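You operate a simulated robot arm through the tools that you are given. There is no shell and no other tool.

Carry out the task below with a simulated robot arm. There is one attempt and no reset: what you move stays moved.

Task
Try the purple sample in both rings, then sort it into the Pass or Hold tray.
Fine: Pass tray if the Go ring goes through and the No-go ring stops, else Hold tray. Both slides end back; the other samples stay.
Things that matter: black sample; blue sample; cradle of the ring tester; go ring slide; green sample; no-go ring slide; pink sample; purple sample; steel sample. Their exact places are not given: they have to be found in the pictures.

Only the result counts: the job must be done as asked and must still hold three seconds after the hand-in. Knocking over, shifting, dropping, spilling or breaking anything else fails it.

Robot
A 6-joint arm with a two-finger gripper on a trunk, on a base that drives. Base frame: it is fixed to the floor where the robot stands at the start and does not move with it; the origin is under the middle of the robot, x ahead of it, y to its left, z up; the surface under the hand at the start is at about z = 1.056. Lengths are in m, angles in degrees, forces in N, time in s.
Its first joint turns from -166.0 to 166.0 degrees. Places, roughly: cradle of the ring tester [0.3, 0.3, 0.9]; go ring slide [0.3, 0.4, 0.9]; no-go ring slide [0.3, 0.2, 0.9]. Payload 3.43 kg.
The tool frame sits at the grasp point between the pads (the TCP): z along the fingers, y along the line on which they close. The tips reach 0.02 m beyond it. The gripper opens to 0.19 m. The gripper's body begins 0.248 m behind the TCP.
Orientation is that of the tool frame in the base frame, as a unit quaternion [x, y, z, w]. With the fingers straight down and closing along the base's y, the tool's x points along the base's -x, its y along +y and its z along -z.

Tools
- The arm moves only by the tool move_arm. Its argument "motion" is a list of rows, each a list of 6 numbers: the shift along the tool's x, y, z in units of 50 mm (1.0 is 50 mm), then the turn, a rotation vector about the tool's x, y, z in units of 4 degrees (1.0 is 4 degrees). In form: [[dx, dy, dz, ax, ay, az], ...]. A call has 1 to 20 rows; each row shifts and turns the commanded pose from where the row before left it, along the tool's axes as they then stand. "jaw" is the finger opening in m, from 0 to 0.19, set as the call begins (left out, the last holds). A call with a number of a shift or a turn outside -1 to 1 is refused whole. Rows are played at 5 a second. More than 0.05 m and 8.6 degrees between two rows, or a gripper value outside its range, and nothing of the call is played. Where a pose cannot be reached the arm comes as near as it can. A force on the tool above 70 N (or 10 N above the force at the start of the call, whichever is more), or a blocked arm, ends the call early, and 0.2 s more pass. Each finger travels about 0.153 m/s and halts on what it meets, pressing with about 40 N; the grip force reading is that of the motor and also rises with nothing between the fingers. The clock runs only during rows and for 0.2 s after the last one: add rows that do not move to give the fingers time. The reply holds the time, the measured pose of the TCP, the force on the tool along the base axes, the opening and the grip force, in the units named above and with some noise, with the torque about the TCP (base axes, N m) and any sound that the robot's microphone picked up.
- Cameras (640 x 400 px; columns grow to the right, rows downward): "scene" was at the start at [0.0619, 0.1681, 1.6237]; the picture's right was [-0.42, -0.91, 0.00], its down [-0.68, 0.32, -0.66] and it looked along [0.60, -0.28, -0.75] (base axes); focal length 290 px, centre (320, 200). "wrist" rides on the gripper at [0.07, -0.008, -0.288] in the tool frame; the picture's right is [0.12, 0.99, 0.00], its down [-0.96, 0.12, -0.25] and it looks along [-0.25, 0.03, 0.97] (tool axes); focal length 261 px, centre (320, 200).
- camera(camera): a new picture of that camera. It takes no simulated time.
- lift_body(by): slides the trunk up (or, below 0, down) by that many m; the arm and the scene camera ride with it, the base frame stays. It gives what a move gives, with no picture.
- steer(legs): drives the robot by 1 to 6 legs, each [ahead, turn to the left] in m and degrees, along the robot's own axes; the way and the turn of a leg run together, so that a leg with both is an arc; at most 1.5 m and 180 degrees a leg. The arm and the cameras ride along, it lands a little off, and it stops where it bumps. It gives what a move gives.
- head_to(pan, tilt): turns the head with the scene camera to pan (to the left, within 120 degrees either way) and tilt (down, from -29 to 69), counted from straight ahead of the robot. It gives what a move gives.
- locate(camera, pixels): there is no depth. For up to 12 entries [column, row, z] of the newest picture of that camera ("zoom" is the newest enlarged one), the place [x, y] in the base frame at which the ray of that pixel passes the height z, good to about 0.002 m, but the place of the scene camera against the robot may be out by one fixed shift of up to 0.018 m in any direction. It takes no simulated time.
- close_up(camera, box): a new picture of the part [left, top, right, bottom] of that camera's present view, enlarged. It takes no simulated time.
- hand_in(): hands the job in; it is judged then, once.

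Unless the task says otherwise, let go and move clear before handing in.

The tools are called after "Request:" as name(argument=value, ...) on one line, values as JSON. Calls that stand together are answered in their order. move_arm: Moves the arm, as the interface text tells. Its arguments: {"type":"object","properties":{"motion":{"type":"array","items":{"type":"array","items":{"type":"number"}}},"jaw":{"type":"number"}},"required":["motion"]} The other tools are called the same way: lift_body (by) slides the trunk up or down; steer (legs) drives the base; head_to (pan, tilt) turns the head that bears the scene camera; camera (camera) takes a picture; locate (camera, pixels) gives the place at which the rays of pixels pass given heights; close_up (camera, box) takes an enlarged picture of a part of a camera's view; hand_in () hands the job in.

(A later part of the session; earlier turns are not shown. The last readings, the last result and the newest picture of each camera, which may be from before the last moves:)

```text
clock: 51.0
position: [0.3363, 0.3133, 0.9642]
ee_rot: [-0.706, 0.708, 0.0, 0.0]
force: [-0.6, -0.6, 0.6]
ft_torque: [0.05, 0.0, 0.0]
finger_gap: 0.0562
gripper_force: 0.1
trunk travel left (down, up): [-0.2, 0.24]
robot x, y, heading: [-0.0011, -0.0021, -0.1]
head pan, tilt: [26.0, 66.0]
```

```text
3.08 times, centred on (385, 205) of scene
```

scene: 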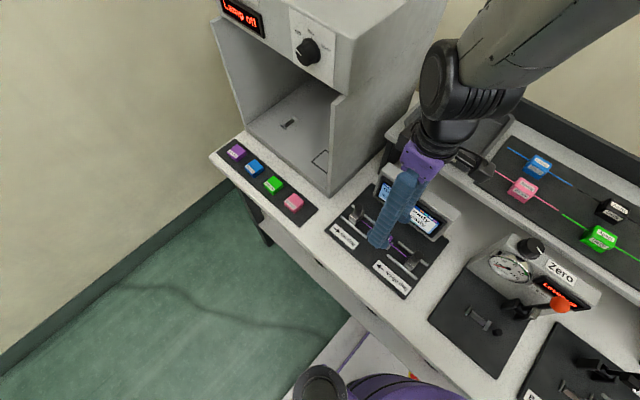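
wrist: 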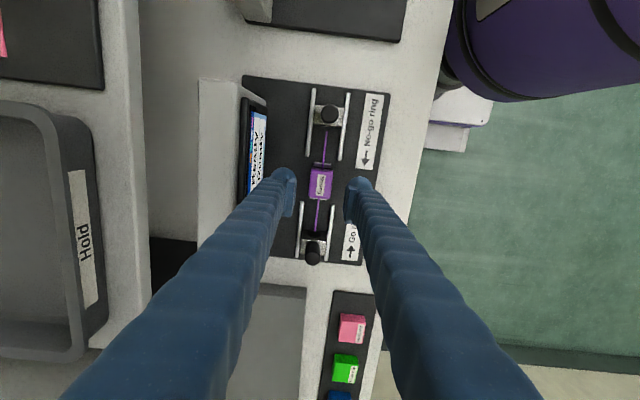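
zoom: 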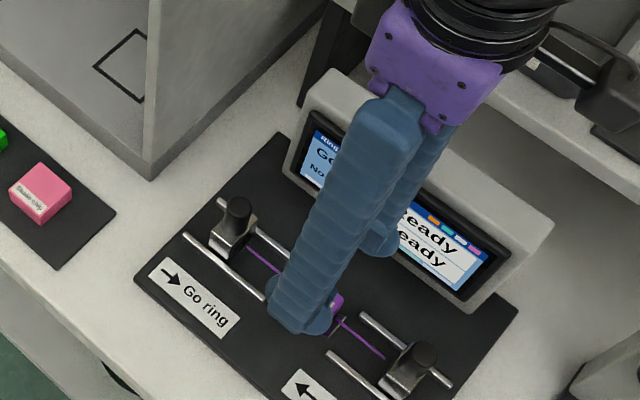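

The block sits in the cradle with the rod at the right slope (-6.8 degrees in the picture, matching the camera roll). I'll move the hand aside to give the scene camera a clear view of it.

Request:
move_arm(motion=[[0, 0, -0.8, 0, 0, 0], [0, 0, -0.8, 0, 0, 0], [0.8, 0, 0, 0, 0, 0], [0.8, 0, 0, 0, 0, 0], [0.8, 0, 0, 0, 0, 0], [0.6, 0, 0, 0, 0, 0], [0, 0, 0, 0, 0, 0], [0, 0, 0, 0, 0, 0]])

Request:
camera(camera="wrist")

Request:
close_up(camera="wrist", box=[270, 200, 370, 320])

Request:
camera(camera="scene")

Request:
close_up(camera="scene", box=[300, 120, 430, 250])

```text
clock: 52.8
position: [0.3349, 0.1663, 1.0449]
ee_rot: [0.708, -0.706, 0.0, 0.001]
force: [0.1, -0.9, 0.8]
ft_torque: [-0.03, -0.04, -0.04]
finger_gap: 0.0562
gripper_force: 0.1
trunk travel left (down, up): [-0.2, 0.24]
robot x, y, heading: [0.0, 0.0003, -0.1]
head pan, tilt: [26.0, 66.0]
```

```text
taken
```

wrist: 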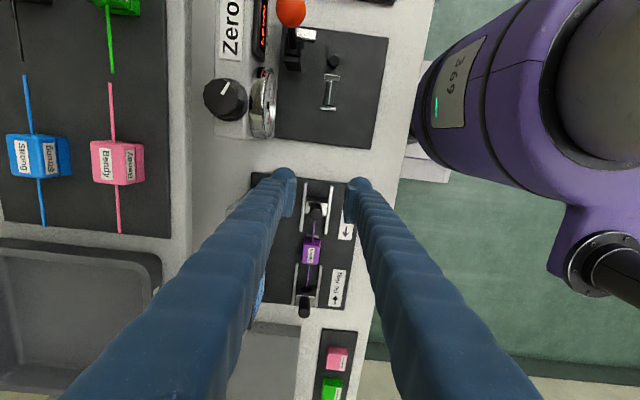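

```text
3.33 times, centred on (320, 260) of wrist
```

zoom: 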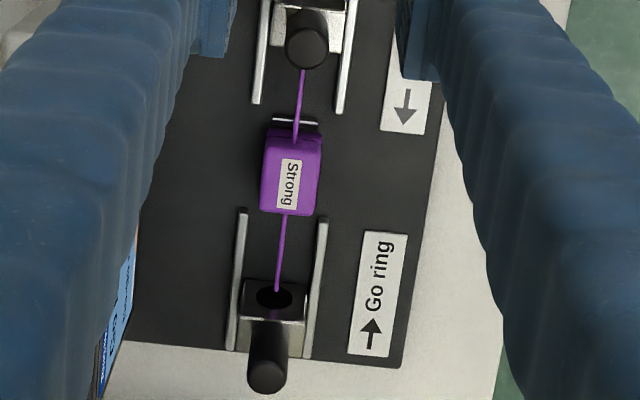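

```text
taken
```

scene: 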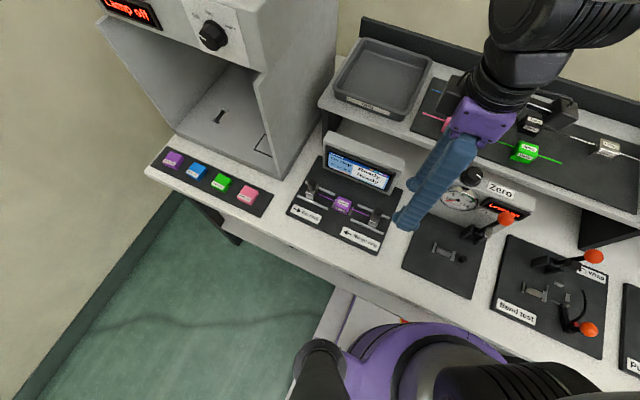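

```text
3.08 times, centred on (365, 185) of scene
```

zoom: 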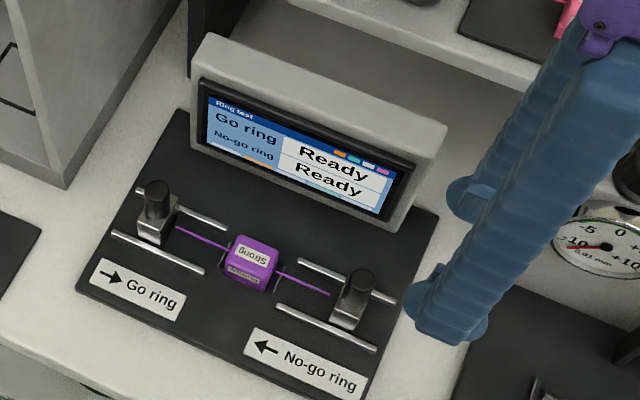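

The scene shows the block level in the cradle and the screen still reads Ready/Ready. Before sliding, I'll enlarge the block and both slides closely.

Request:
close_up(camera="scene", box=[290, 170, 400, 260])

Request:
close_up(camera="scene", box=[320, 185, 370, 225])

Request:
close_up(camera="wrist", box=[285, 225, 345, 320])

```text
4.44 times, centred on (345, 215) of scene
```

zoom: 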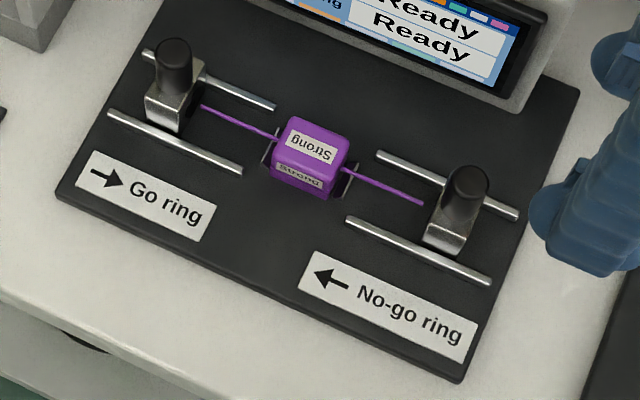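

```text
10.00 times, centred on (345, 205) of scene
```

zoom: 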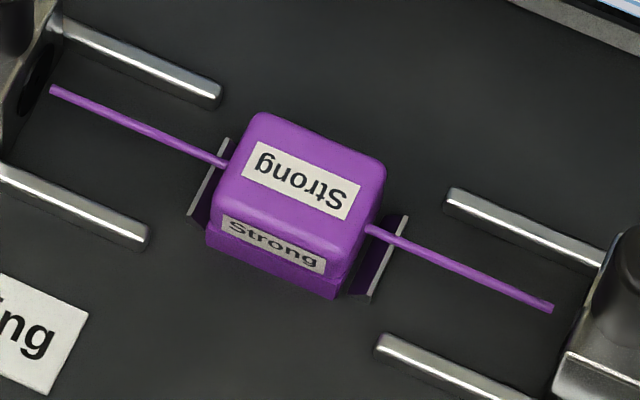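

```text
4.21 times, centred on (315, 272) of wrist
```

zoom: 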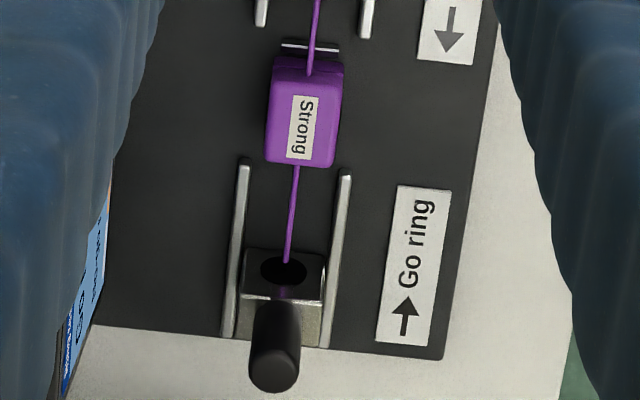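

The 10x scene view shows the block well down between its funnel plates and the rod pointing at the Go ring's hole (hole about (38,75), rod tip (52,90)). Next I'll bring the hand above the Go knob near (0.336, 0.403), keeping clear of the cabinet at y ≈ 0.465, and look.

Request:
move_arm(motion=[[-0.78, 0, 0, 0, 0, 0], [-0.78, 0, 0, 0, 0, 0], [-0.78, 0, 0, 0, 0, 0], [-0.78, 0, 0, 0, 0, 0], [-0.78, 0, 0, 0, 0, 0], [-0.7, 0, 0, 0, 0, 0], [0, 0, 0.5, 0, 0, 0], [0, 0, 0.4, 0, 0, 0], [0, 0, 0, 0, 0, 0], [0, 0, 0, 0, 0, 0]])

Request:
camera(camera="wrist")

Request:
close_up(camera="wrist", box=[270, 130, 370, 250])

Request:
camera(camera="scene")

```text
clock: 55.0
position: [0.3449, 0.3877, 1.0007]
ee_rot: [-0.701, 0.713, -0.002, -0.002]
force: [0.4, -0.1, 1.2]
ft_torque: [-0.09, -0.03, -0.01]
finger_gap: 0.0559
gripper_force: 0.1
trunk travel left (down, up): [-0.2, 0.24]
robot x, y, heading: [-0.0012, -0.0042, -0.1]
head pan, tilt: [26.0, 66.0]
```

```text
taken
```

wrist: 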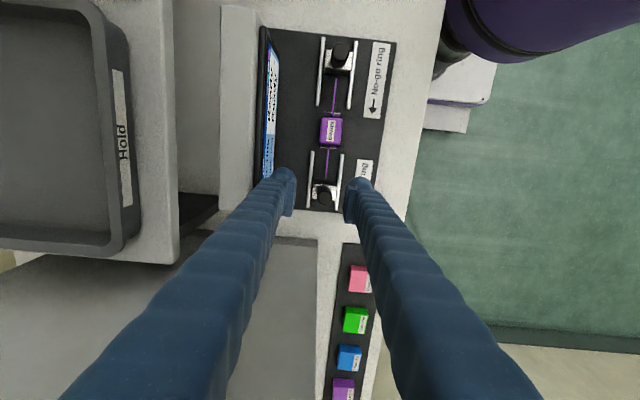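

```text
3.33 times, centred on (320, 190) of wrist
```

zoom: 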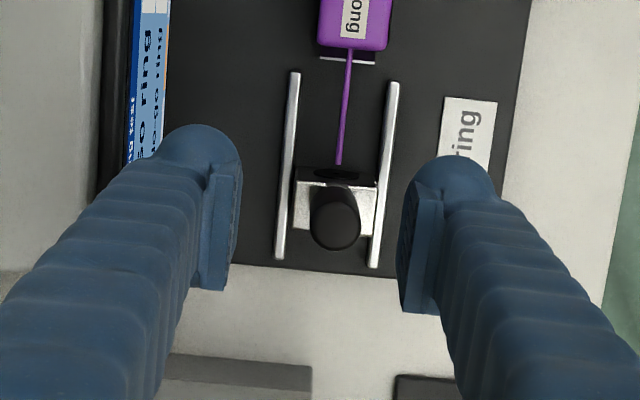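

```text
taken
```

scene: 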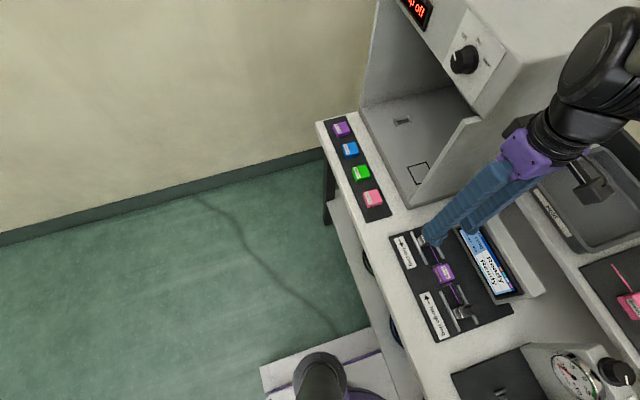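

The reading (0.3449, 0.3877) is about 1 cm off what I commanded, with a 1 degree turn, so I'll take still readings to see whether the arm is settling or at a limit here.

Request:
move_arm(motion=[[0, 0, 0, 0, 0, 0], [0, 0, 0, 0, 0, 0], [0, 0, 0, 0, 0, 0]])

Request:
move_arm(motion=[[0, 0, 0, 0, 0, 0], [0, 0, 0, 0, 0, 0]])

Request:
close_up(camera="scene", box=[380, 0, 640, 320])

```text
clock: 55.8
position: [0.3445, 0.3874, 0.9999]
ee_rot: [-0.701, 0.713, -0.001, -0.003]
force: [-0.5, -0.9, 0.2]
ft_torque: [0.01, 0.01, 0.0]
finger_gap: 0.0561
gripper_force: 0.0
trunk travel left (down, up): [-0.2, 0.24]
robot x, y, heading: [-0.0002, -0.0021, 0.3]
head pan, tilt: [26.0, 66.0]
```

```text
clock: 56.4
position: [0.344, 0.3878, 1.0006]
ee_rot: [-0.701, 0.713, -0.002, -0.002]
force: [-0.1, 0.1, -0.5]
ft_torque: [-0.01, -0.01, 0.03]
finger_gap: 0.0564
gripper_force: 0.1
trunk travel left (down, up): [-0.2, 0.24]
robot x, y, heading: [-0.0013, 0.0001, 0.0]
head pan, tilt: [26.0, 66.0]
```

```text
1.25 times, centred on (510, 160) of scene
```

zoom: 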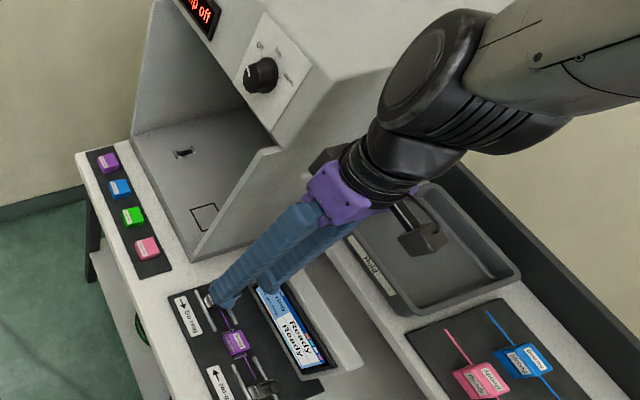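

The scene camera's view has swung as the arm moved left (tester from (343,207) to about (455,270)) although the head's reported angles are unchanged, so the elbow seems to be pressing on the head at this azimuth. I'll back off to the right and then raise the trunk, so that the arm works lower and further forward relative to its shoulder.

Request:
move_arm(motion=[[0.7, 0, 0, 0, 0, 0], [0.7, 0, 0, 0, 0, 0], [0.7, 0, 0, 0, 0, 0], [0.7, 0, 0, 0, 0, 0], [0.7, 0, 0, 0, 0, 0], [0.7, 0, 0, 0, 0, 0], [0, 0, 0, 0, 0, 0], [0, 0, 0, 0, 0, 0]])

Request:
lift_body(by=0.18)

Request:
camera(camera="scene")

Request:
camera(camera="wrist")

```text
clock: 58.2
position: [0.3369, 0.1854, 1.0029]
ee_rot: [0.708, -0.706, 0.0, -0.001]
force: [-0.5, 0.6, -0.3]
ft_torque: [-0.1, 0.0, 0.04]
finger_gap: 0.0561
gripper_force: 0.1
trunk travel left (down, up): [-0.2, 0.24]
robot x, y, heading: [0.0016, -0.0035, -0.1]
head pan, tilt: [26.0, 66.0]
```

```text
clock: 60.2
position: [0.3381, 0.1854, 1.1843]
ee_rot: [0.708, -0.707, 0.001, -0.001]
force: [-0.5, 0.4, -0.1]
ft_torque: [0.02, 0.04, 0.0]
finger_gap: 0.056
gripper_force: 0.0
trunk travel left (down, up): [-0.38, 0.06]
robot x, y, heading: [0.0019, -0.0037, -0.2]
head pan, tilt: [26.0, 66.0]
```

```text
taken
```

scene: 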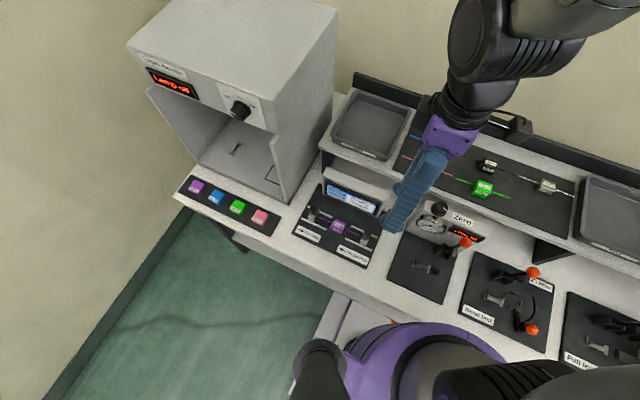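

```text
taken
```

wrist: 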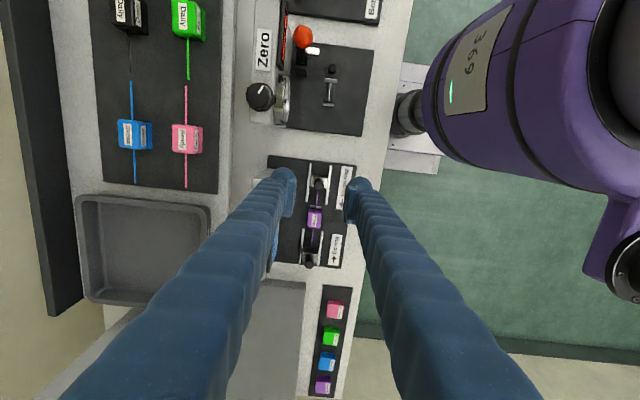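

With the trunk up by 0.18 m the scene view is restored and the block sits undisturbed at (338,227). I'll go down to z ≈ 1.03 here and then move left towards the Go knob again, checking the pose.

Request:
move_arm(motion=[[0, 0, 0.8, 0, 0, 0], [0, 0, 0.8, 0, 0, 0], [0, 0, 0.8, 0, 0, 0], [0, 0, 0.7, 0, 0, 0], [-0.7, 0, 0, 0, 0, 0], [-0.7, 0, 0, 0, 0, 0], [-0.7, 0, 0, 0, 0, 0], [0, 0, 0, 0, 0, 0], [0, 0, 0, 0, 0, 0]])

Request:
camera(camera="scene")

```text
clock: 62.2
position: [0.3602, 0.3047, 1.0372]
ee_rot: [0.708, -0.706, 0.0, -0.001]
force: [1.1, 0.3, 0.2]
ft_torque: [0.04, -0.04, 0.02]
finger_gap: 0.056
gripper_force: 0.0
out of reach, approached as far as the arm can: row 2, 3, 4
trunk travel left (down, up): [-0.38, 0.06]
robot x, y, heading: [-0.0024, -0.0009, -0.0]
head pan, tilt: [26.0, 66.0]
```

```text
taken
```

scene: 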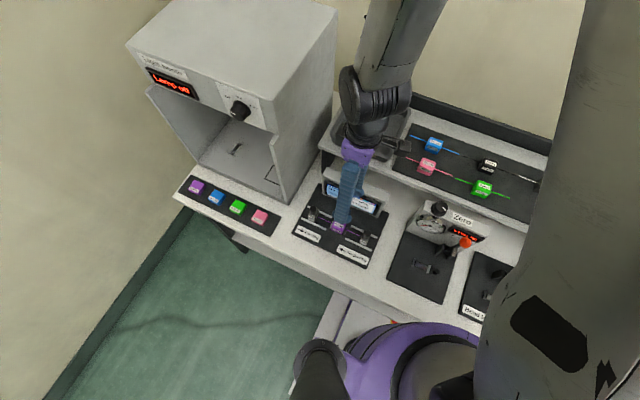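

The scene camera is no longer being pushed (tester still at (338,227)), though near y = 0.185 the arm met its inner reach and drifted to x = 0.36. I'll continue to the Go knob: 0.091 m left and 0.024 m back.

Request:
move_arm(motion=[[-0.6, 0.16, 0, 0, 0, 0], [-0.6, 0.16, 0, 0, 0, 0], [-0.63, 0.164, 0, 0, 0, 0], [0, 0, 0, 0, 0, 0], [0, 0, 0, 0, 0, 0]])

Request:
camera(camera="wrist")

Request:
close_up(camera="wrist", box=[270, 130, 370, 250])

Request:
camera(camera="scene")

```text
clock: 63.4
position: [0.3359, 0.3935, 1.0375]
ee_rot: [0.708, -0.706, 0.001, -0.001]
force: [-0.3, -0.7, -0.2]
ft_torque: [0.06, -0.03, 0.0]
finger_gap: 0.0561
gripper_force: 0.0
trunk travel left (down, up): [-0.38, 0.06]
robot x, y, heading: [-0.0021, 0.0003, -0.0]
head pan, tilt: [26.0, 66.0]
```

```text
taken
```

wrist: 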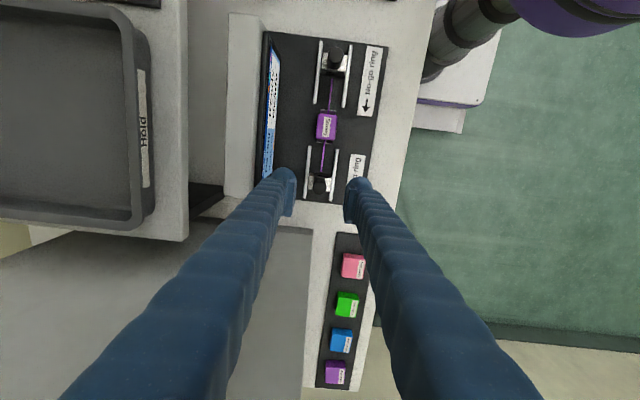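

```text
3.33 times, centred on (320, 190) of wrist
```

zoom: 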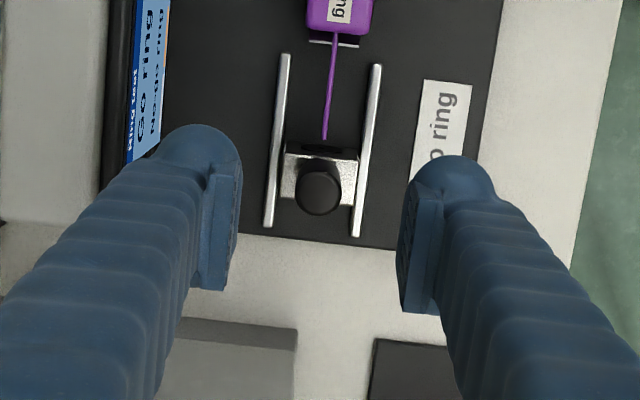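

```text
taken
```

scene: 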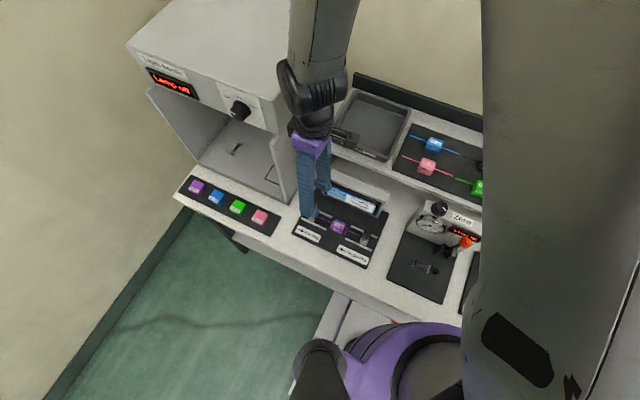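

The pose is now exact, and the Go knob's top at (319,188) works out at (0.335, 0.404) with a diameter of about 0.02 m. I'll shift 1 cm left, lower to z ≈ 0.94 around it and check.

Request:
move_arm(motion=[[-0.2, 0.01, 0, 0, 0, 0], [0, 0, 0.5, 0, 0, 0], [0, 0, 0.5, 0, 0, 0], [0, 0, 0.5, 0, 0, 0], [0, 0, 0.4, 0, 0, 0], [0, 0, 0, 0, 0, 0], [0, 0, 0, 0, 0, 0]])

Request:
camera(camera="wrist")

Request:
close_up(camera="wrist", box=[260, 130, 380, 250])

Request:
camera(camera="scene")

Request:
close_up(camera="scene", box=[270, 150, 400, 270])

```text
clock: 65.0
position: [0.3393, 0.4066, 0.9413]
ee_rot: [0.708, -0.706, 0.001, -0.001]
force: [-1.6, -0.1, -0.4]
ft_torque: [0.02, 0.0, -0.01]
finger_gap: 0.0559
gripper_force: 0.2
trunk travel left (down, up): [-0.38, 0.06]
robot x, y, heading: [0.0004, -0.0039, -0.0]
head pan, tilt: [26.0, 66.0]
```

```text
taken
```

wrist: 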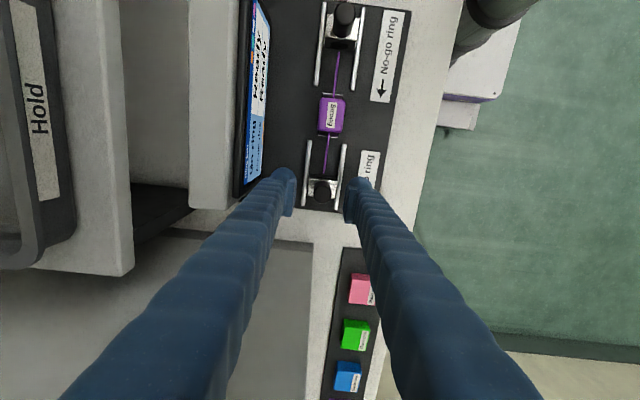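

```text
3.33 times, centred on (320, 190) of wrist
```

zoom: 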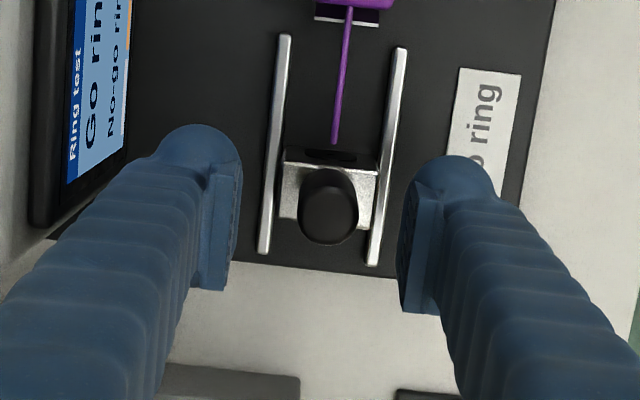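

```text
taken
```

scene: 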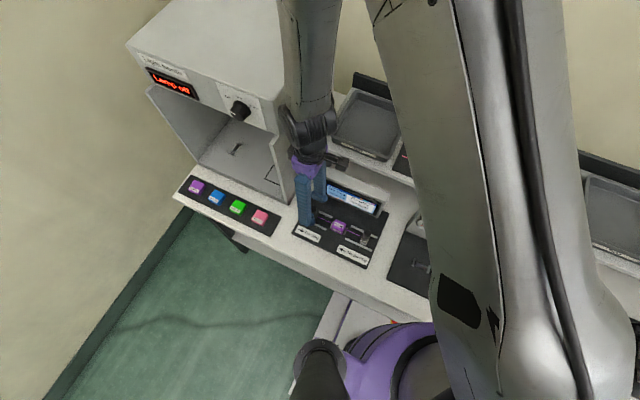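

```text
3.33 times, centred on (335, 210) of scene
```

zoom: 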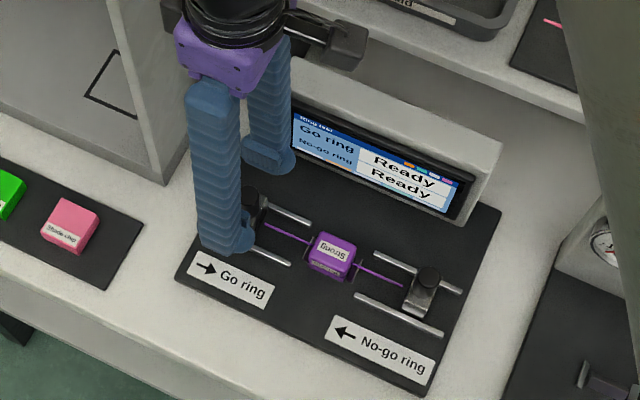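

The knob is between the fingers at (322,194), about 3 mm to -x and -y of the TCP, and the scene view shows the screen clearly (Ready/Ready). I'll trim that offset, go 7 mm lower and close on the knob.

Request:
move_arm(motion=[[0.06, 0.06, 0.0, 0, 0, 0], [0, 0, 0.14, 0, 0, 0], [0, 0, 0, 0, 0, 0]])

Request:
move_arm(motion=[[0, 0, 0, 0, 0, 0], [0, 0, 0, 0, 0, 0], [0, 0, 0, 0, 0, 0]], jaw=0.0)

Request:
close_up(camera="wrist", box=[260, 130, 380, 250])

Request:
close_up(camera="scene", box=[270, 150, 400, 270])

```text
clock: 65.8
position: [0.3354, 0.4047, 0.9342]
ee_rot: [0.707, -0.707, 0.001, 0.0]
force: [1.0, 0.2, 0.2]
ft_torque: [-0.01, -0.05, 0.0]
finger_gap: 0.0559
gripper_force: 0.0
trunk travel left (down, up): [-0.38, 0.06]
robot x, y, heading: [0.001, -0.0021, -0.0]
head pan, tilt: [26.0, 66.0]
```

```text
clock: 66.6
position: [0.3361, 0.4032, 0.9342]
ee_rot: [0.708, -0.706, 0.0, -0.001]
force: [1.0, -0.3, -4.5]
ft_torque: [0.06, -0.02, 0.0]
finger_gap: 0.0206
gripper_force: 45.4
trunk travel left (down, up): [-0.38, 0.06]
robot x, y, heading: [0.0018, -0.0018, 0.1]
head pan, tilt: [26.0, 66.0]
```

```text
3.33 times, centred on (320, 190) of wrist
```

zoom: 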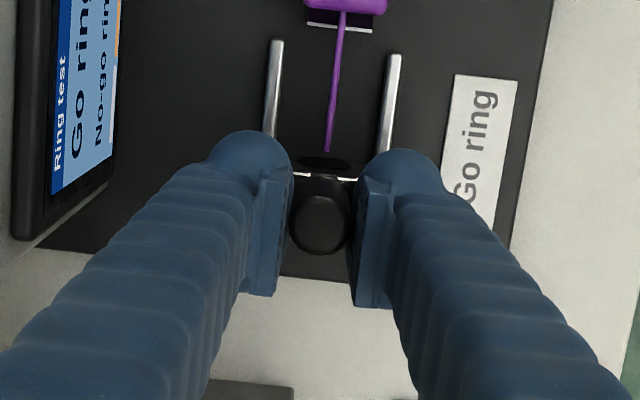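

```text
3.33 times, centred on (335, 210) of scene
```

zoom: 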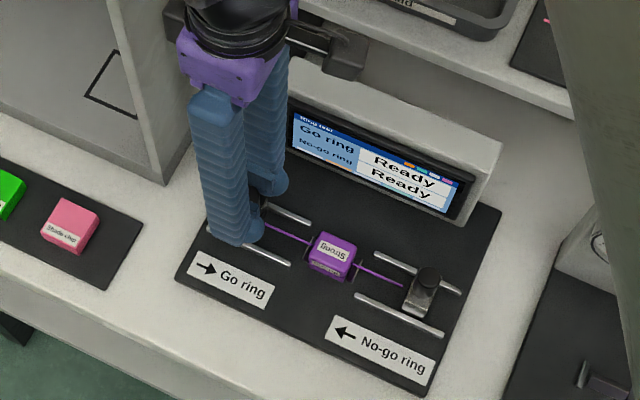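

The fingers hold the knob at 0.0206 m. I'll slide the Go ring gently towards the cradle, about 10 mm first, reading the force.

Request:
move_arm(motion=[[0.05, 0, 0, 0, 0, 0], [0.05, 0, 0, 0, 0, 0], [0.05, 0, 0, 0, 0, 0], [0.05, 0, 0, 0, 0, 0], [0, 0, 0, 0, 0, 0]])

Request:
close_up(camera="wrist", box=[260, 130, 380, 250])

Request:
close_up(camera="scene", box=[270, 150, 400, 270])

```text
clock: 67.8
position: [0.3374, 0.3942, 0.9342]
ee_rot: [0.708, -0.707, 0.0, 0.0]
force: [-6.8, -0.6, 0.0]
ft_torque: [-0.23, 0.04, 0.04]
finger_gap: 0.0205
gripper_force: 45.1
trunk travel left (down, up): [-0.38, 0.06]
robot x, y, heading: [0.0019, -0.003, 0.1]
head pan, tilt: [26.0, 66.0]
```

```text
3.33 times, centred on (320, 190) of wrist
```

zoom: 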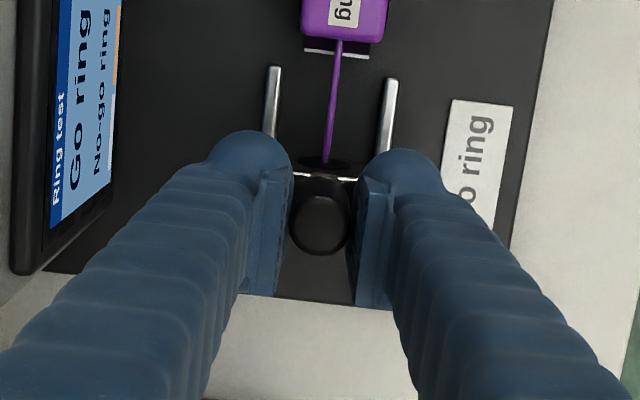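

```text
3.33 times, centred on (335, 210) of scene
```

zoom: 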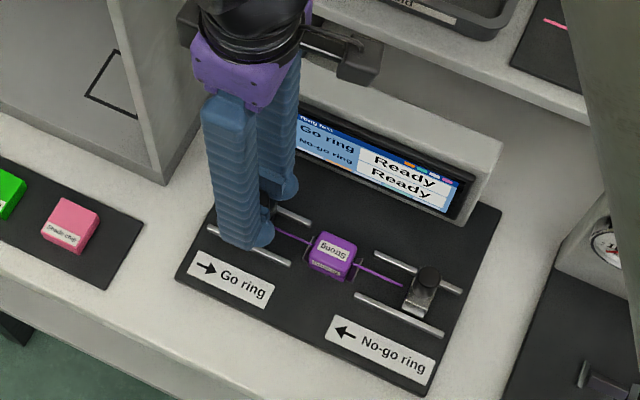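

The carriage follows (y = 0.394) and the rod tip at (326,165) is at the ring's mouth, with only a small sideways -6.8 N. I'll trim 1 mm in x and slide another 8 mm slowly.

Request:
move_arm(motion=[[0, 0.015, 0, 0, 0, 0], [0.04, 0, 0, 0, 0, 0], [0.04, 0, 0, 0, 0, 0], [0.04, 0, 0, 0, 0, 0], [0.04, 0, 0, 0, 0, 0], [0, 0, 0, 0, 0, 0]])

Request:
close_up(camera="wrist", box=[260, 130, 380, 250])

Request:
close_up(camera="scene", box=[270, 150, 400, 270])

```text
clock: 69.2
position: [0.3354, 0.3869, 0.9344]
ee_rot: [-0.707, 0.708, 0.0, 0.002]
force: [14.7, 0.2, 6.3]
ft_torque: [-0.02, -0.12, -0.01]
finger_gap: 0.0206
gripper_force: 45.0
trunk travel left (down, up): [-0.38, 0.06]
robot x, y, heading: [-0.0018, -0.005, -0.2]
head pan, tilt: [26.0, 66.0]
```

```text
3.33 times, centred on (320, 190) of wrist
```

zoom: 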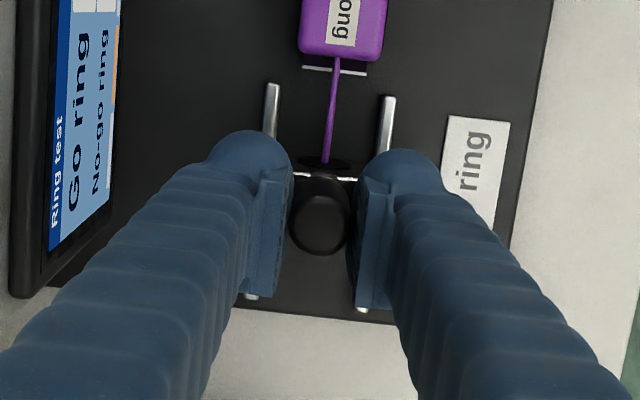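

```text
3.33 times, centred on (335, 210) of scene
```

zoom: 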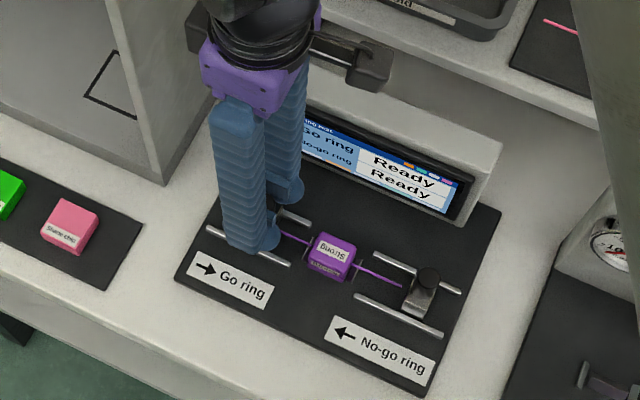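

The rod is entering the Go ring (it ends at the hole at (326,163)) with no force along y; the x force of 14.7 N is my trim. I'll undo half of it and go on sliding.

Request:
move_arm(motion=[[0, -0.01, 0, 0, 0, 0], [0.05, 0, 0, 0, 0, 0], [0.05, 0, 0, 0, 0, 0], [0.05, 0, 0, 0, 0, 0], [0.05, 0, 0, 0, 0, 0], [0, 0, 0, 0, 0, 0]])

Request:
close_up(camera="wrist", box=[260, 130, 380, 250])

Request:
close_up(camera="scene", box=[270, 150, 400, 270])

```text
clock: 70.6
position: [0.3359, 0.3771, 0.9342]
ee_rot: [-0.707, 0.707, 0.0, 0.002]
force: [29.1, 1.5, 28.9]
ft_torque: [0.09, -0.33, 0.02]
finger_gap: 0.0207
gripper_force: 45.1
trunk travel left (down, up): [-0.38, 0.06]
robot x, y, heading: [-0.0003, -0.0021, 0.4]
head pan, tilt: [26.0, 66.0]
```

```text
3.33 times, centred on (320, 190) of wrist
```

zoom: 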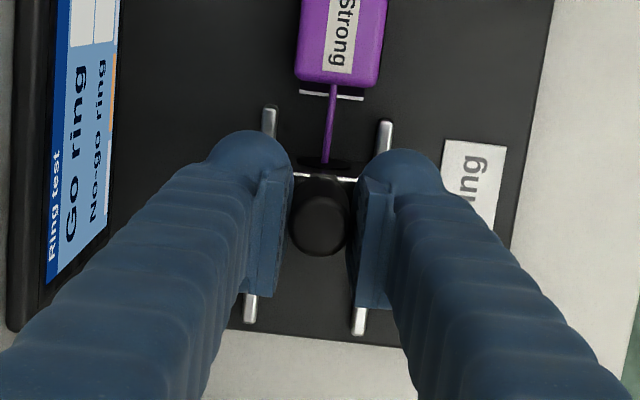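

```text
3.33 times, centred on (335, 210) of scene
```

zoom: 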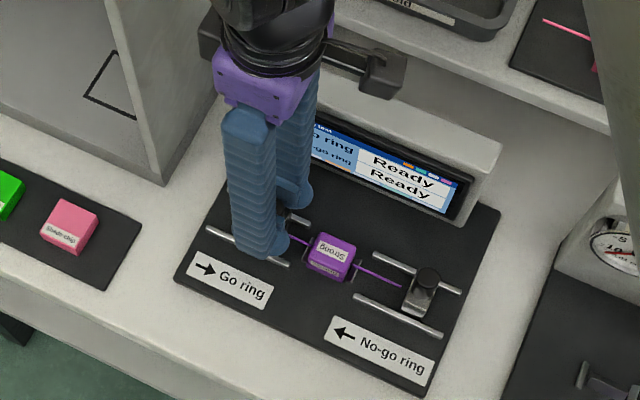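

The ring is now well onto the rod (y = 0.377, no resistance along y), but side loads have built up to +29 N in x and z. I'll ease them by moving 1.5 mm to +x and 1.5 mm up.

Request:
move_arm(motion=[[0, -0.03, -0.03, 0, 0, 0], [0, 0, 0, 0, 0, 0]])

```text
clock: 71.2
position: [0.3361, 0.3743, 0.9336]
ee_rot: [0.708, -0.706, 0.0, 0.001]
force: [21.4, -0.2, -25.7]
ft_torque: [0.37, -0.11, -0.01]
finger_gap: 0.0202
gripper_force: 45.5
trunk travel left (down, up): [-0.38, 0.06]
robot x, y, heading: [-0.004, -0.0055, -0.3]
head pan, tilt: [26.0, 66.0]
```

The vertical load flipped sign (-26 N) so half of that step was right, and x still reads +21 N. I'll go back down 0.7 mm and 1.5 mm further to +x.

Request:
move_arm(motion=[[0, -0.03, 0.014, 0, 0, 0], [0, 0, 0, 0, 0, 0]])

```text
clock: 71.8
position: [0.335, 0.3738, 0.9341]
ee_rot: [0.708, -0.706, 0.0, 0.002]
force: [-4.1, -0.7, -27.2]
ft_torque: [-0.13, 0.0, 0.0]
finger_gap: 0.0204
gripper_force: 45.2
trunk travel left (down, up): [-0.38, 0.06]
robot x, y, heading: [-0.0001, -0.0012, 0.1]
head pan, tilt: [26.0, 66.0]
```

The x load is gone; the -27 N in z is at about the fingers' slipping force on the knob. I'll lower 0.7 mm and continue sliding another 10 mm.

Request:
move_arm(motion=[[0, 0, 0.014, 0, 0, 0], [0.05, 0, 0, 0, 0, 0], [0.05, 0, 0, 0, 0, 0], [0.05, 0, 0, 0, 0, 0], [0.05, 0, 0, 0, 0, 0], [0, 0, 0, 0, 0, 0]])

Request:
close_up(camera="wrist", box=[260, 130, 380, 250])

Request:
close_up(camera="scene", box=[270, 150, 400, 270])

```text
clock: 73.2
position: [0.337, 0.3684, 0.9351]
ee_rot: [0.708, -0.706, 0.001, -0.001]
force: [-36.4, 12.6, -19.1]
ft_torque: [0.18, 0.27, -0.01]
finger_gap: 0.0205
gripper_force: 44.8
trunk travel left (down, up): [-0.38, 0.06]
robot x, y, heading: [0.002, -0.0012, 0.1]
head pan, tilt: [26.0, 66.0]
```

```text
3.33 times, centred on (320, 190) of wrist
```

zoom: 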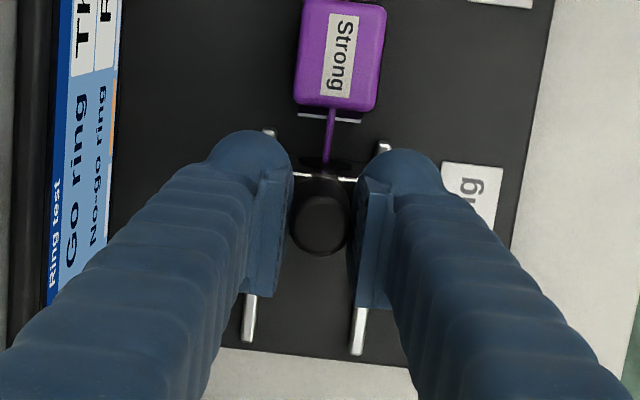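

```text
3.33 times, centred on (335, 210) of scene
```

zoom: 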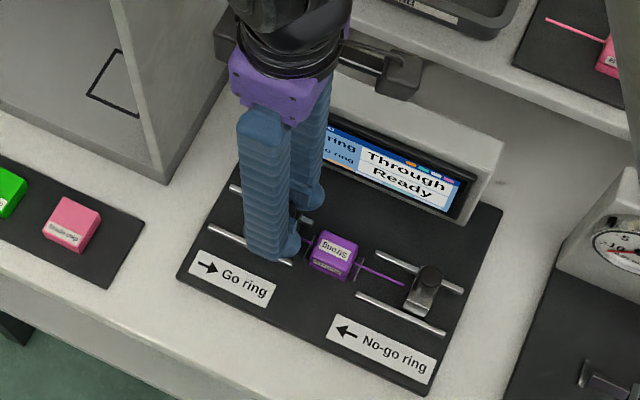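

The screen now reads "Through" for the Go ring, and +12.6 N along y says the slide is at its stop. I'll ease the x load and pull the slide back towards home (y ≈ 0.404).

Request:
move_arm(motion=[[0, 0.025, 0, 0, 0, 0], [-0.05, 0, 0, 0, 0, 0], [-0.05, 0, 0, 0, 0, 0], [-0.05, 0, 0, 0, 0, 0], [-0.05, 0, 0, 0, 0, 0], [-0.05, 0, 0, 0, 0, 0], [0, 0, 0, 0, 0, 0]])

Request:
close_up(camera="scene", box=[270, 150, 400, 270])

```text
clock: 74.8
position: [0.3355, 0.3777, 0.9346]
ee_rot: [0.708, -0.706, 0.001, 0.0]
force: [-28.7, 0.0, -19.4]
ft_torque: [-0.03, 0.2, -0.02]
finger_gap: 0.0204
gripper_force: 45.3
trunk travel left (down, up): [-0.38, 0.06]
robot x, y, heading: [0.001, -0.0028, 0.1]
head pan, tilt: [26.0, 66.0]
```

```text
3.33 times, centred on (335, 210) of scene
```

zoom: 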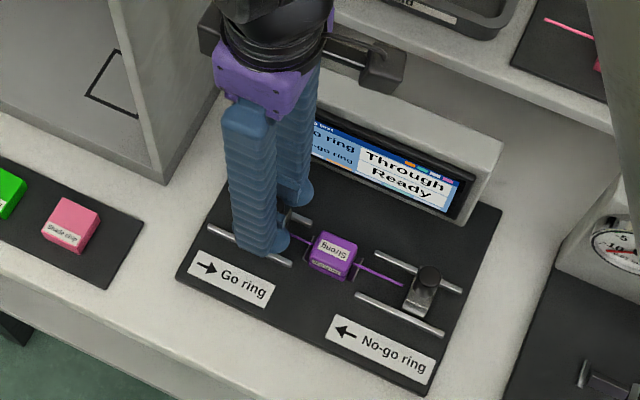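

The slide is moving back freely (y = 0.378) and "Through" stays on the screen. I'll trim x by -1 mm and z by -0.5 mm and pull it the remaining 26 mm.

Request:
move_arm(motion=[[0, 0.02, 0.01, 0, 0, 0], [-0.07, 0, 0, 0, 0, 0], [-0.07, 0, 0, 0, 0, 0], [-0.07, 0, 0, 0, 0, 0], [-0.07, 0, 0, 0, 0, 0], [0, 0, 0, 0, 0, 0]])

Request:
move_arm(motion=[[-0.07, 0, 0, 0, 0, 0], [-0.06, 0, 0, 0, 0, 0], [-0.05, 0, 0, 0, 0, 0], [0, 0, 0, 0, 0, 0]])

```text
clock: 76.2
position: [0.3359, 0.3938, 0.9352]
ee_rot: [0.708, -0.706, 0.0, -0.002]
force: [-4.3, 1.4, 6.2]
ft_torque: [0.05, 0.04, 0.04]
finger_gap: 0.0203
gripper_force: 45.4
trunk travel left (down, up): [-0.38, 0.06]
robot x, y, heading: [0.0057, 0.0001, -0.0]
head pan, tilt: [26.0, 66.0]
```

```text
clock: 77.2
position: [0.336, 0.4017, 0.9335]
ee_rot: [0.708, -0.706, 0.001, -0.002]
force: [1.3, 0.6, 28.7]
ft_torque: [0.11, -0.03, 0.0]
finger_gap: 0.0207
gripper_force: 44.8
trunk travel left (down, up): [-0.38, 0.06]
robot x, y, heading: [0.0002, -0.0047, -0.1]
head pan, tilt: [26.0, 66.0]
```

At y = 0.402 there is still no stop along y. I'll go on in 2 mm steps until the home stop is felt.

Request:
move_arm(motion=[[-0.04, 0, 0, 0, 0, 0], [0, 0, 0, 0, 0, 0]])

Request:
move_arm(motion=[[-0.04, 0, 0, 0, 0, 0], [0, 0, 0, 0, 0, 0]])

Request:
close_up(camera="wrist", box=[260, 130, 380, 250])

Request:
close_up(camera="scene", box=[270, 150, 400, 270])

```text
clock: 77.8
position: [0.3364, 0.404, 0.9348]
ee_rot: [0.707, -0.707, 0.001, -0.001]
force: [5.3, 0.0, 19.4]
ft_torque: [0.27, -0.07, 0.01]
finger_gap: 0.0205
gripper_force: 45.2
trunk travel left (down, up): [-0.38, 0.06]
robot x, y, heading: [-0.0022, -0.0037, 0.0]
head pan, tilt: [26.0, 66.0]
```

```text
clock: 78.4
position: [0.336, 0.4048, 0.9333]
ee_rot: [0.708, -0.706, 0.0, 0.0]
force: [14.0, -6.8, 6.4]
ft_torque: [0.15, -0.12, -0.05]
finger_gap: 0.0203
gripper_force: 45.4
trunk travel left (down, up): [-0.38, 0.06]
robot x, y, heading: [-0.0008, -0.0025, -0.2]
head pan, tilt: [26.0, 66.0]
```

```text
3.33 times, centred on (320, 190) of wrist
```

zoom: 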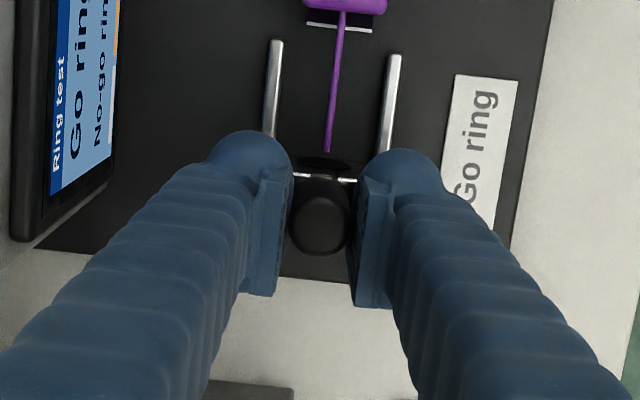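

```text
3.33 times, centred on (335, 210) of scene
```

zoom: 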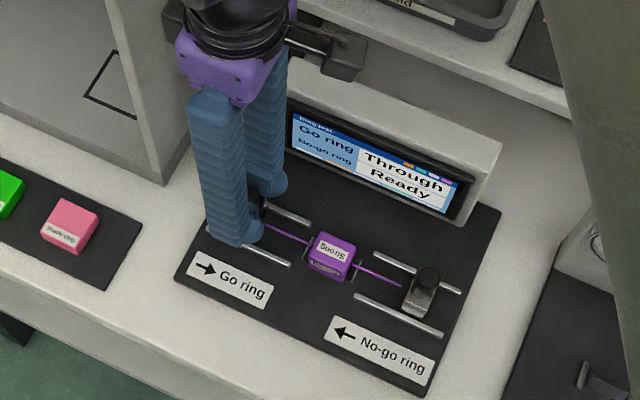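

The home stop is starting to press (-6.8 N) and the picture matches the one from before sliding (rod tip (327,152), Go ring label). I'll give one more 1 mm to be sure, then release the knob and rise.

Request:
move_arm(motion=[[-0.02, 0, 0, 0, 0, 0], [0, 0, 0, 0, 0, 0]])

Request:
move_arm(motion=[[0.02, 0, 0, 0, 0, 0], [0, 0, 0, 0, 0, 0], [0, 0, 0, 0, 0, 0]], jaw=0.05)

Request:
move_arm(motion=[[0, 0, -0.3, 0, 0, 0], [0, 0, -0.6, 0, 0, 0], [0, 0, -0.7, 0, 0, 0], [0, 0, -0.5, 0, 0, 0], [0, 0, 0, 0, 0, 0]])

Request:
close_up(camera="wrist", box=[260, 80, 380, 250])

Request:
close_up(camera="scene", box=[270, 150, 400, 270])

```text
clock: 79.0
position: [0.3353, 0.4039, 0.9341]
ee_rot: [-0.707, 0.707, 0.001, 0.0]
force: [20.6, -22.2, 9.1]
ft_torque: [-0.58, -0.21, -0.03]
finger_gap: 0.0205
gripper_force: 45.3
trunk travel left (down, up): [-0.38, 0.06]
robot x, y, heading: [-0.0009, -0.0017, -0.0]
head pan, tilt: [26.0, 66.0]
```

```text
clock: 79.8
position: [0.3347, 0.4063, 0.9336]
ee_rot: [0.708, -0.707, 0.0, -0.001]
force: [-0.7, 0.5, -0.1]
ft_torque: [-0.02, -0.03, -0.02]
finger_gap: 0.0502
gripper_force: 0.1
trunk travel left (down, up): [-0.38, 0.06]
robot x, y, heading: [0.0011, -0.0054, 0.1]
head pan, tilt: [26.0, 66.0]
```

```text
clock: 81.0
position: [0.3356, 0.4061, 1.0387]
ee_rot: [0.708, -0.706, 0.001, -0.001]
force: [-0.2, 0.3, -0.5]
ft_torque: [0.02, -0.02, 0.06]
finger_gap: 0.05
gripper_force: 0.1
trunk travel left (down, up): [-0.38, 0.06]
robot x, y, heading: [0.0018, -0.0047, -0.1]
head pan, tilt: [26.0, 66.0]
```

```text
2.35 times, centred on (320, 165) of wrist
```

zoom: 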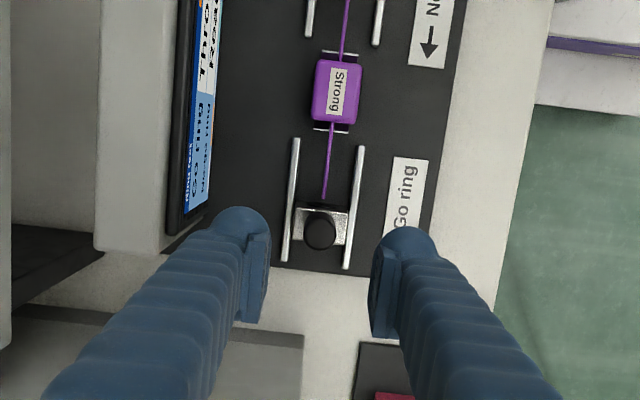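

```text
3.33 times, centred on (335, 210) of scene
```

zoom: 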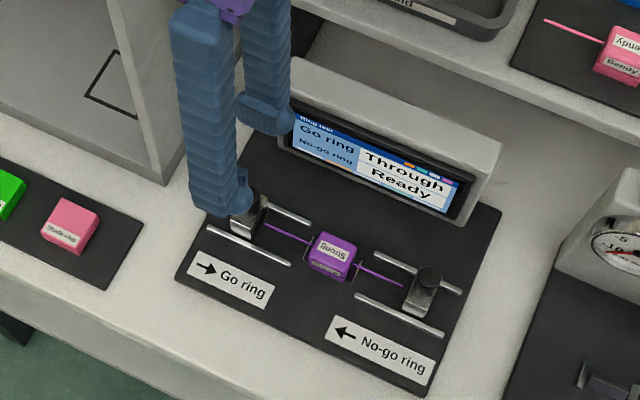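

Home was confirmed by -22 N at the stop, and the Go slide is back with "Through" recorded. For the No-go knob, nearer the robot, I'll rise and move right to about (0.36, 0.20, 1.20) and then lower the trunk back by 0.18 m.

Request:
move_arm(motion=[[0.3, -0.098, -0.4, 0, 0, 0], [0.6, -0.098, -0.4, 0, 0, 0], [0.7, -0.098, -0.4, 0, 0, 0], [0.7, -0.098, -0.4, 0, 0, 0], [0.7, -0.098, -0.4, 0, 0, 0], [0.6, 0, -0.5, 0, 0, 0], [0.5, 0, -0.7, 0, 0, 0], [0, 0, 0, 0, 0, 0], [0, 0, 0, 0, 0, 0]])

Request:
camera(camera="scene")

```text
clock: 83.0
position: [0.358, 0.1983, 1.198]
ee_rot: [0.708, -0.707, 0.0, -0.001]
force: [-0.1, 0.1, 0.2]
ft_torque: [-0.07, -0.08, 0.01]
finger_gap: 0.0502
gripper_force: 0.0
trunk travel left (down, up): [-0.38, 0.06]
robot x, y, heading: [-0.0024, -0.0056, 0.0]
head pan, tilt: [26.0, 66.0]
```

```text
taken
```

scene: 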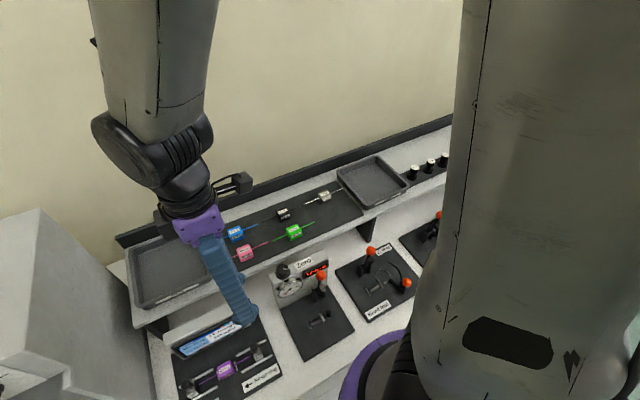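

The head camera has been nudged to the right by the arm, but the pose is exact at (0.358, 0.198, 1.198) and nothing is touched. I'll lower the trunk by 0.18 m now.

Request:
lift_body(by=-0.18)

Request:
camera(camera="scene")

Request:
camera(camera="wrist")

```text
clock: 85.0
position: [0.358, 0.1977, 1.019]
ee_rot: [0.708, -0.707, 0.0, -0.001]
force: [-0.8, -0.2, 0.5]
ft_torque: [0.01, 0.0, 0.0]
finger_gap: 0.05
gripper_force: 0.1
trunk travel left (down, up): [-0.2, 0.24]
robot x, y, heading: [-0.0018, -0.0005, 0.3]
head pan, tilt: [26.0, 66.0]
```

```text
taken
```

scene: 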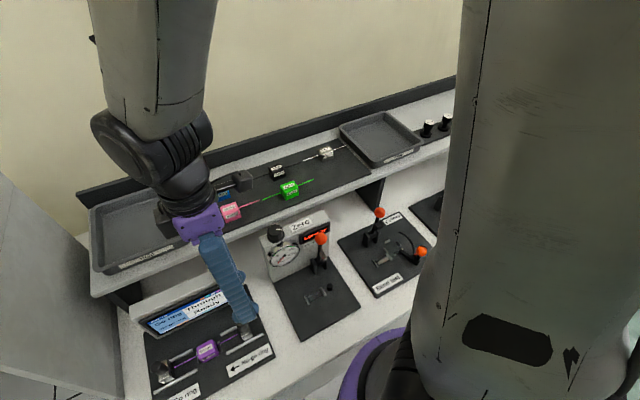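

```text
taken
```

wrist: 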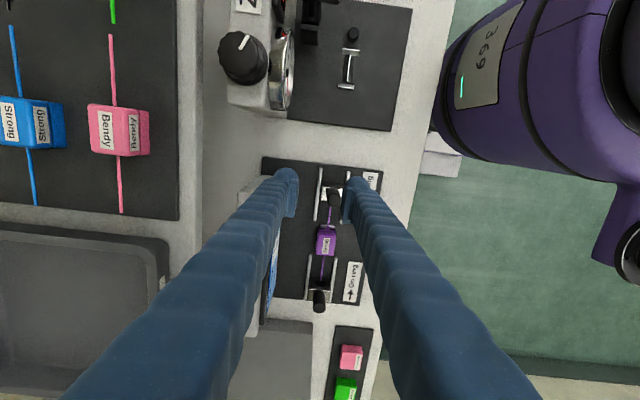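

The hand is at (0.358, 0.198, 1.019). I'll move above the No-go knob near (0.336, 0.2225) and look down on it.

Request:
move_arm(motion=[[-0.25, 0.22, 0, 0, 0, 0], [-0.25, 0.22, 0, 0, 0, 0], [0, 0, 0, 0, 0, 0], [0, 0, 0, 0, 0, 0]], jaw=0.05)

Request:
camera(camera="wrist")

Request:
close_up(camera="wrist", box=[260, 120, 380, 250])

Request:
camera(camera="scene")

```text
clock: 86.0
position: [0.3393, 0.2186, 1.0184]
ee_rot: [-0.702, 0.712, -0.001, 0.001]
force: [0.8, 0.4, 0.1]
ft_torque: [-0.04, 0.0, 0.0]
finger_gap: 0.05
gripper_force: 0.1
trunk travel left (down, up): [-0.2, 0.24]
robot x, y, heading: [-0.002, 0.0003, 0.1]
head pan, tilt: [26.0, 66.0]
```

```text
taken
```

wrist: 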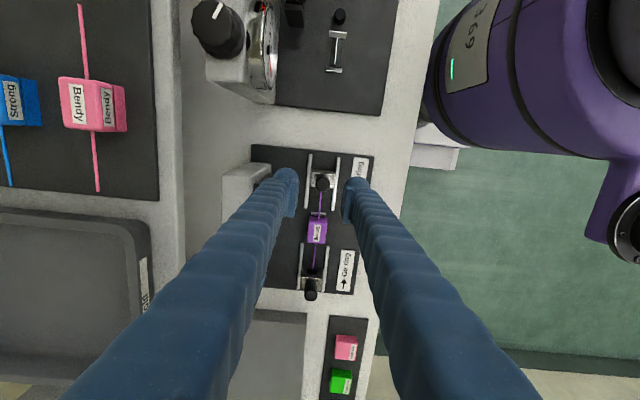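

```text
3.08 times, centred on (320, 185) of wrist
```

zoom: 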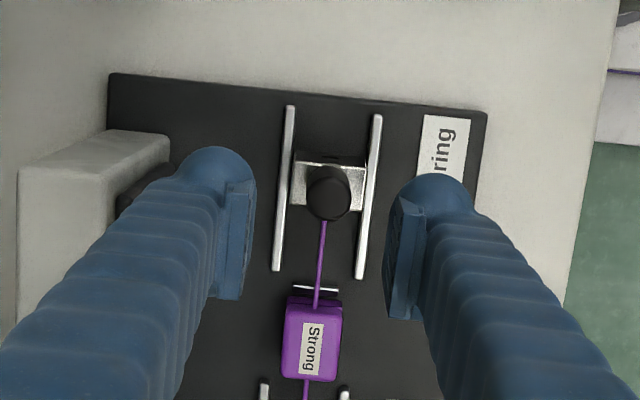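

```text
taken
```

scene: 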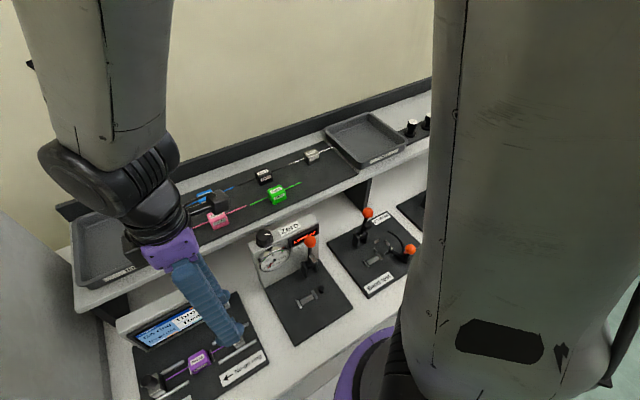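

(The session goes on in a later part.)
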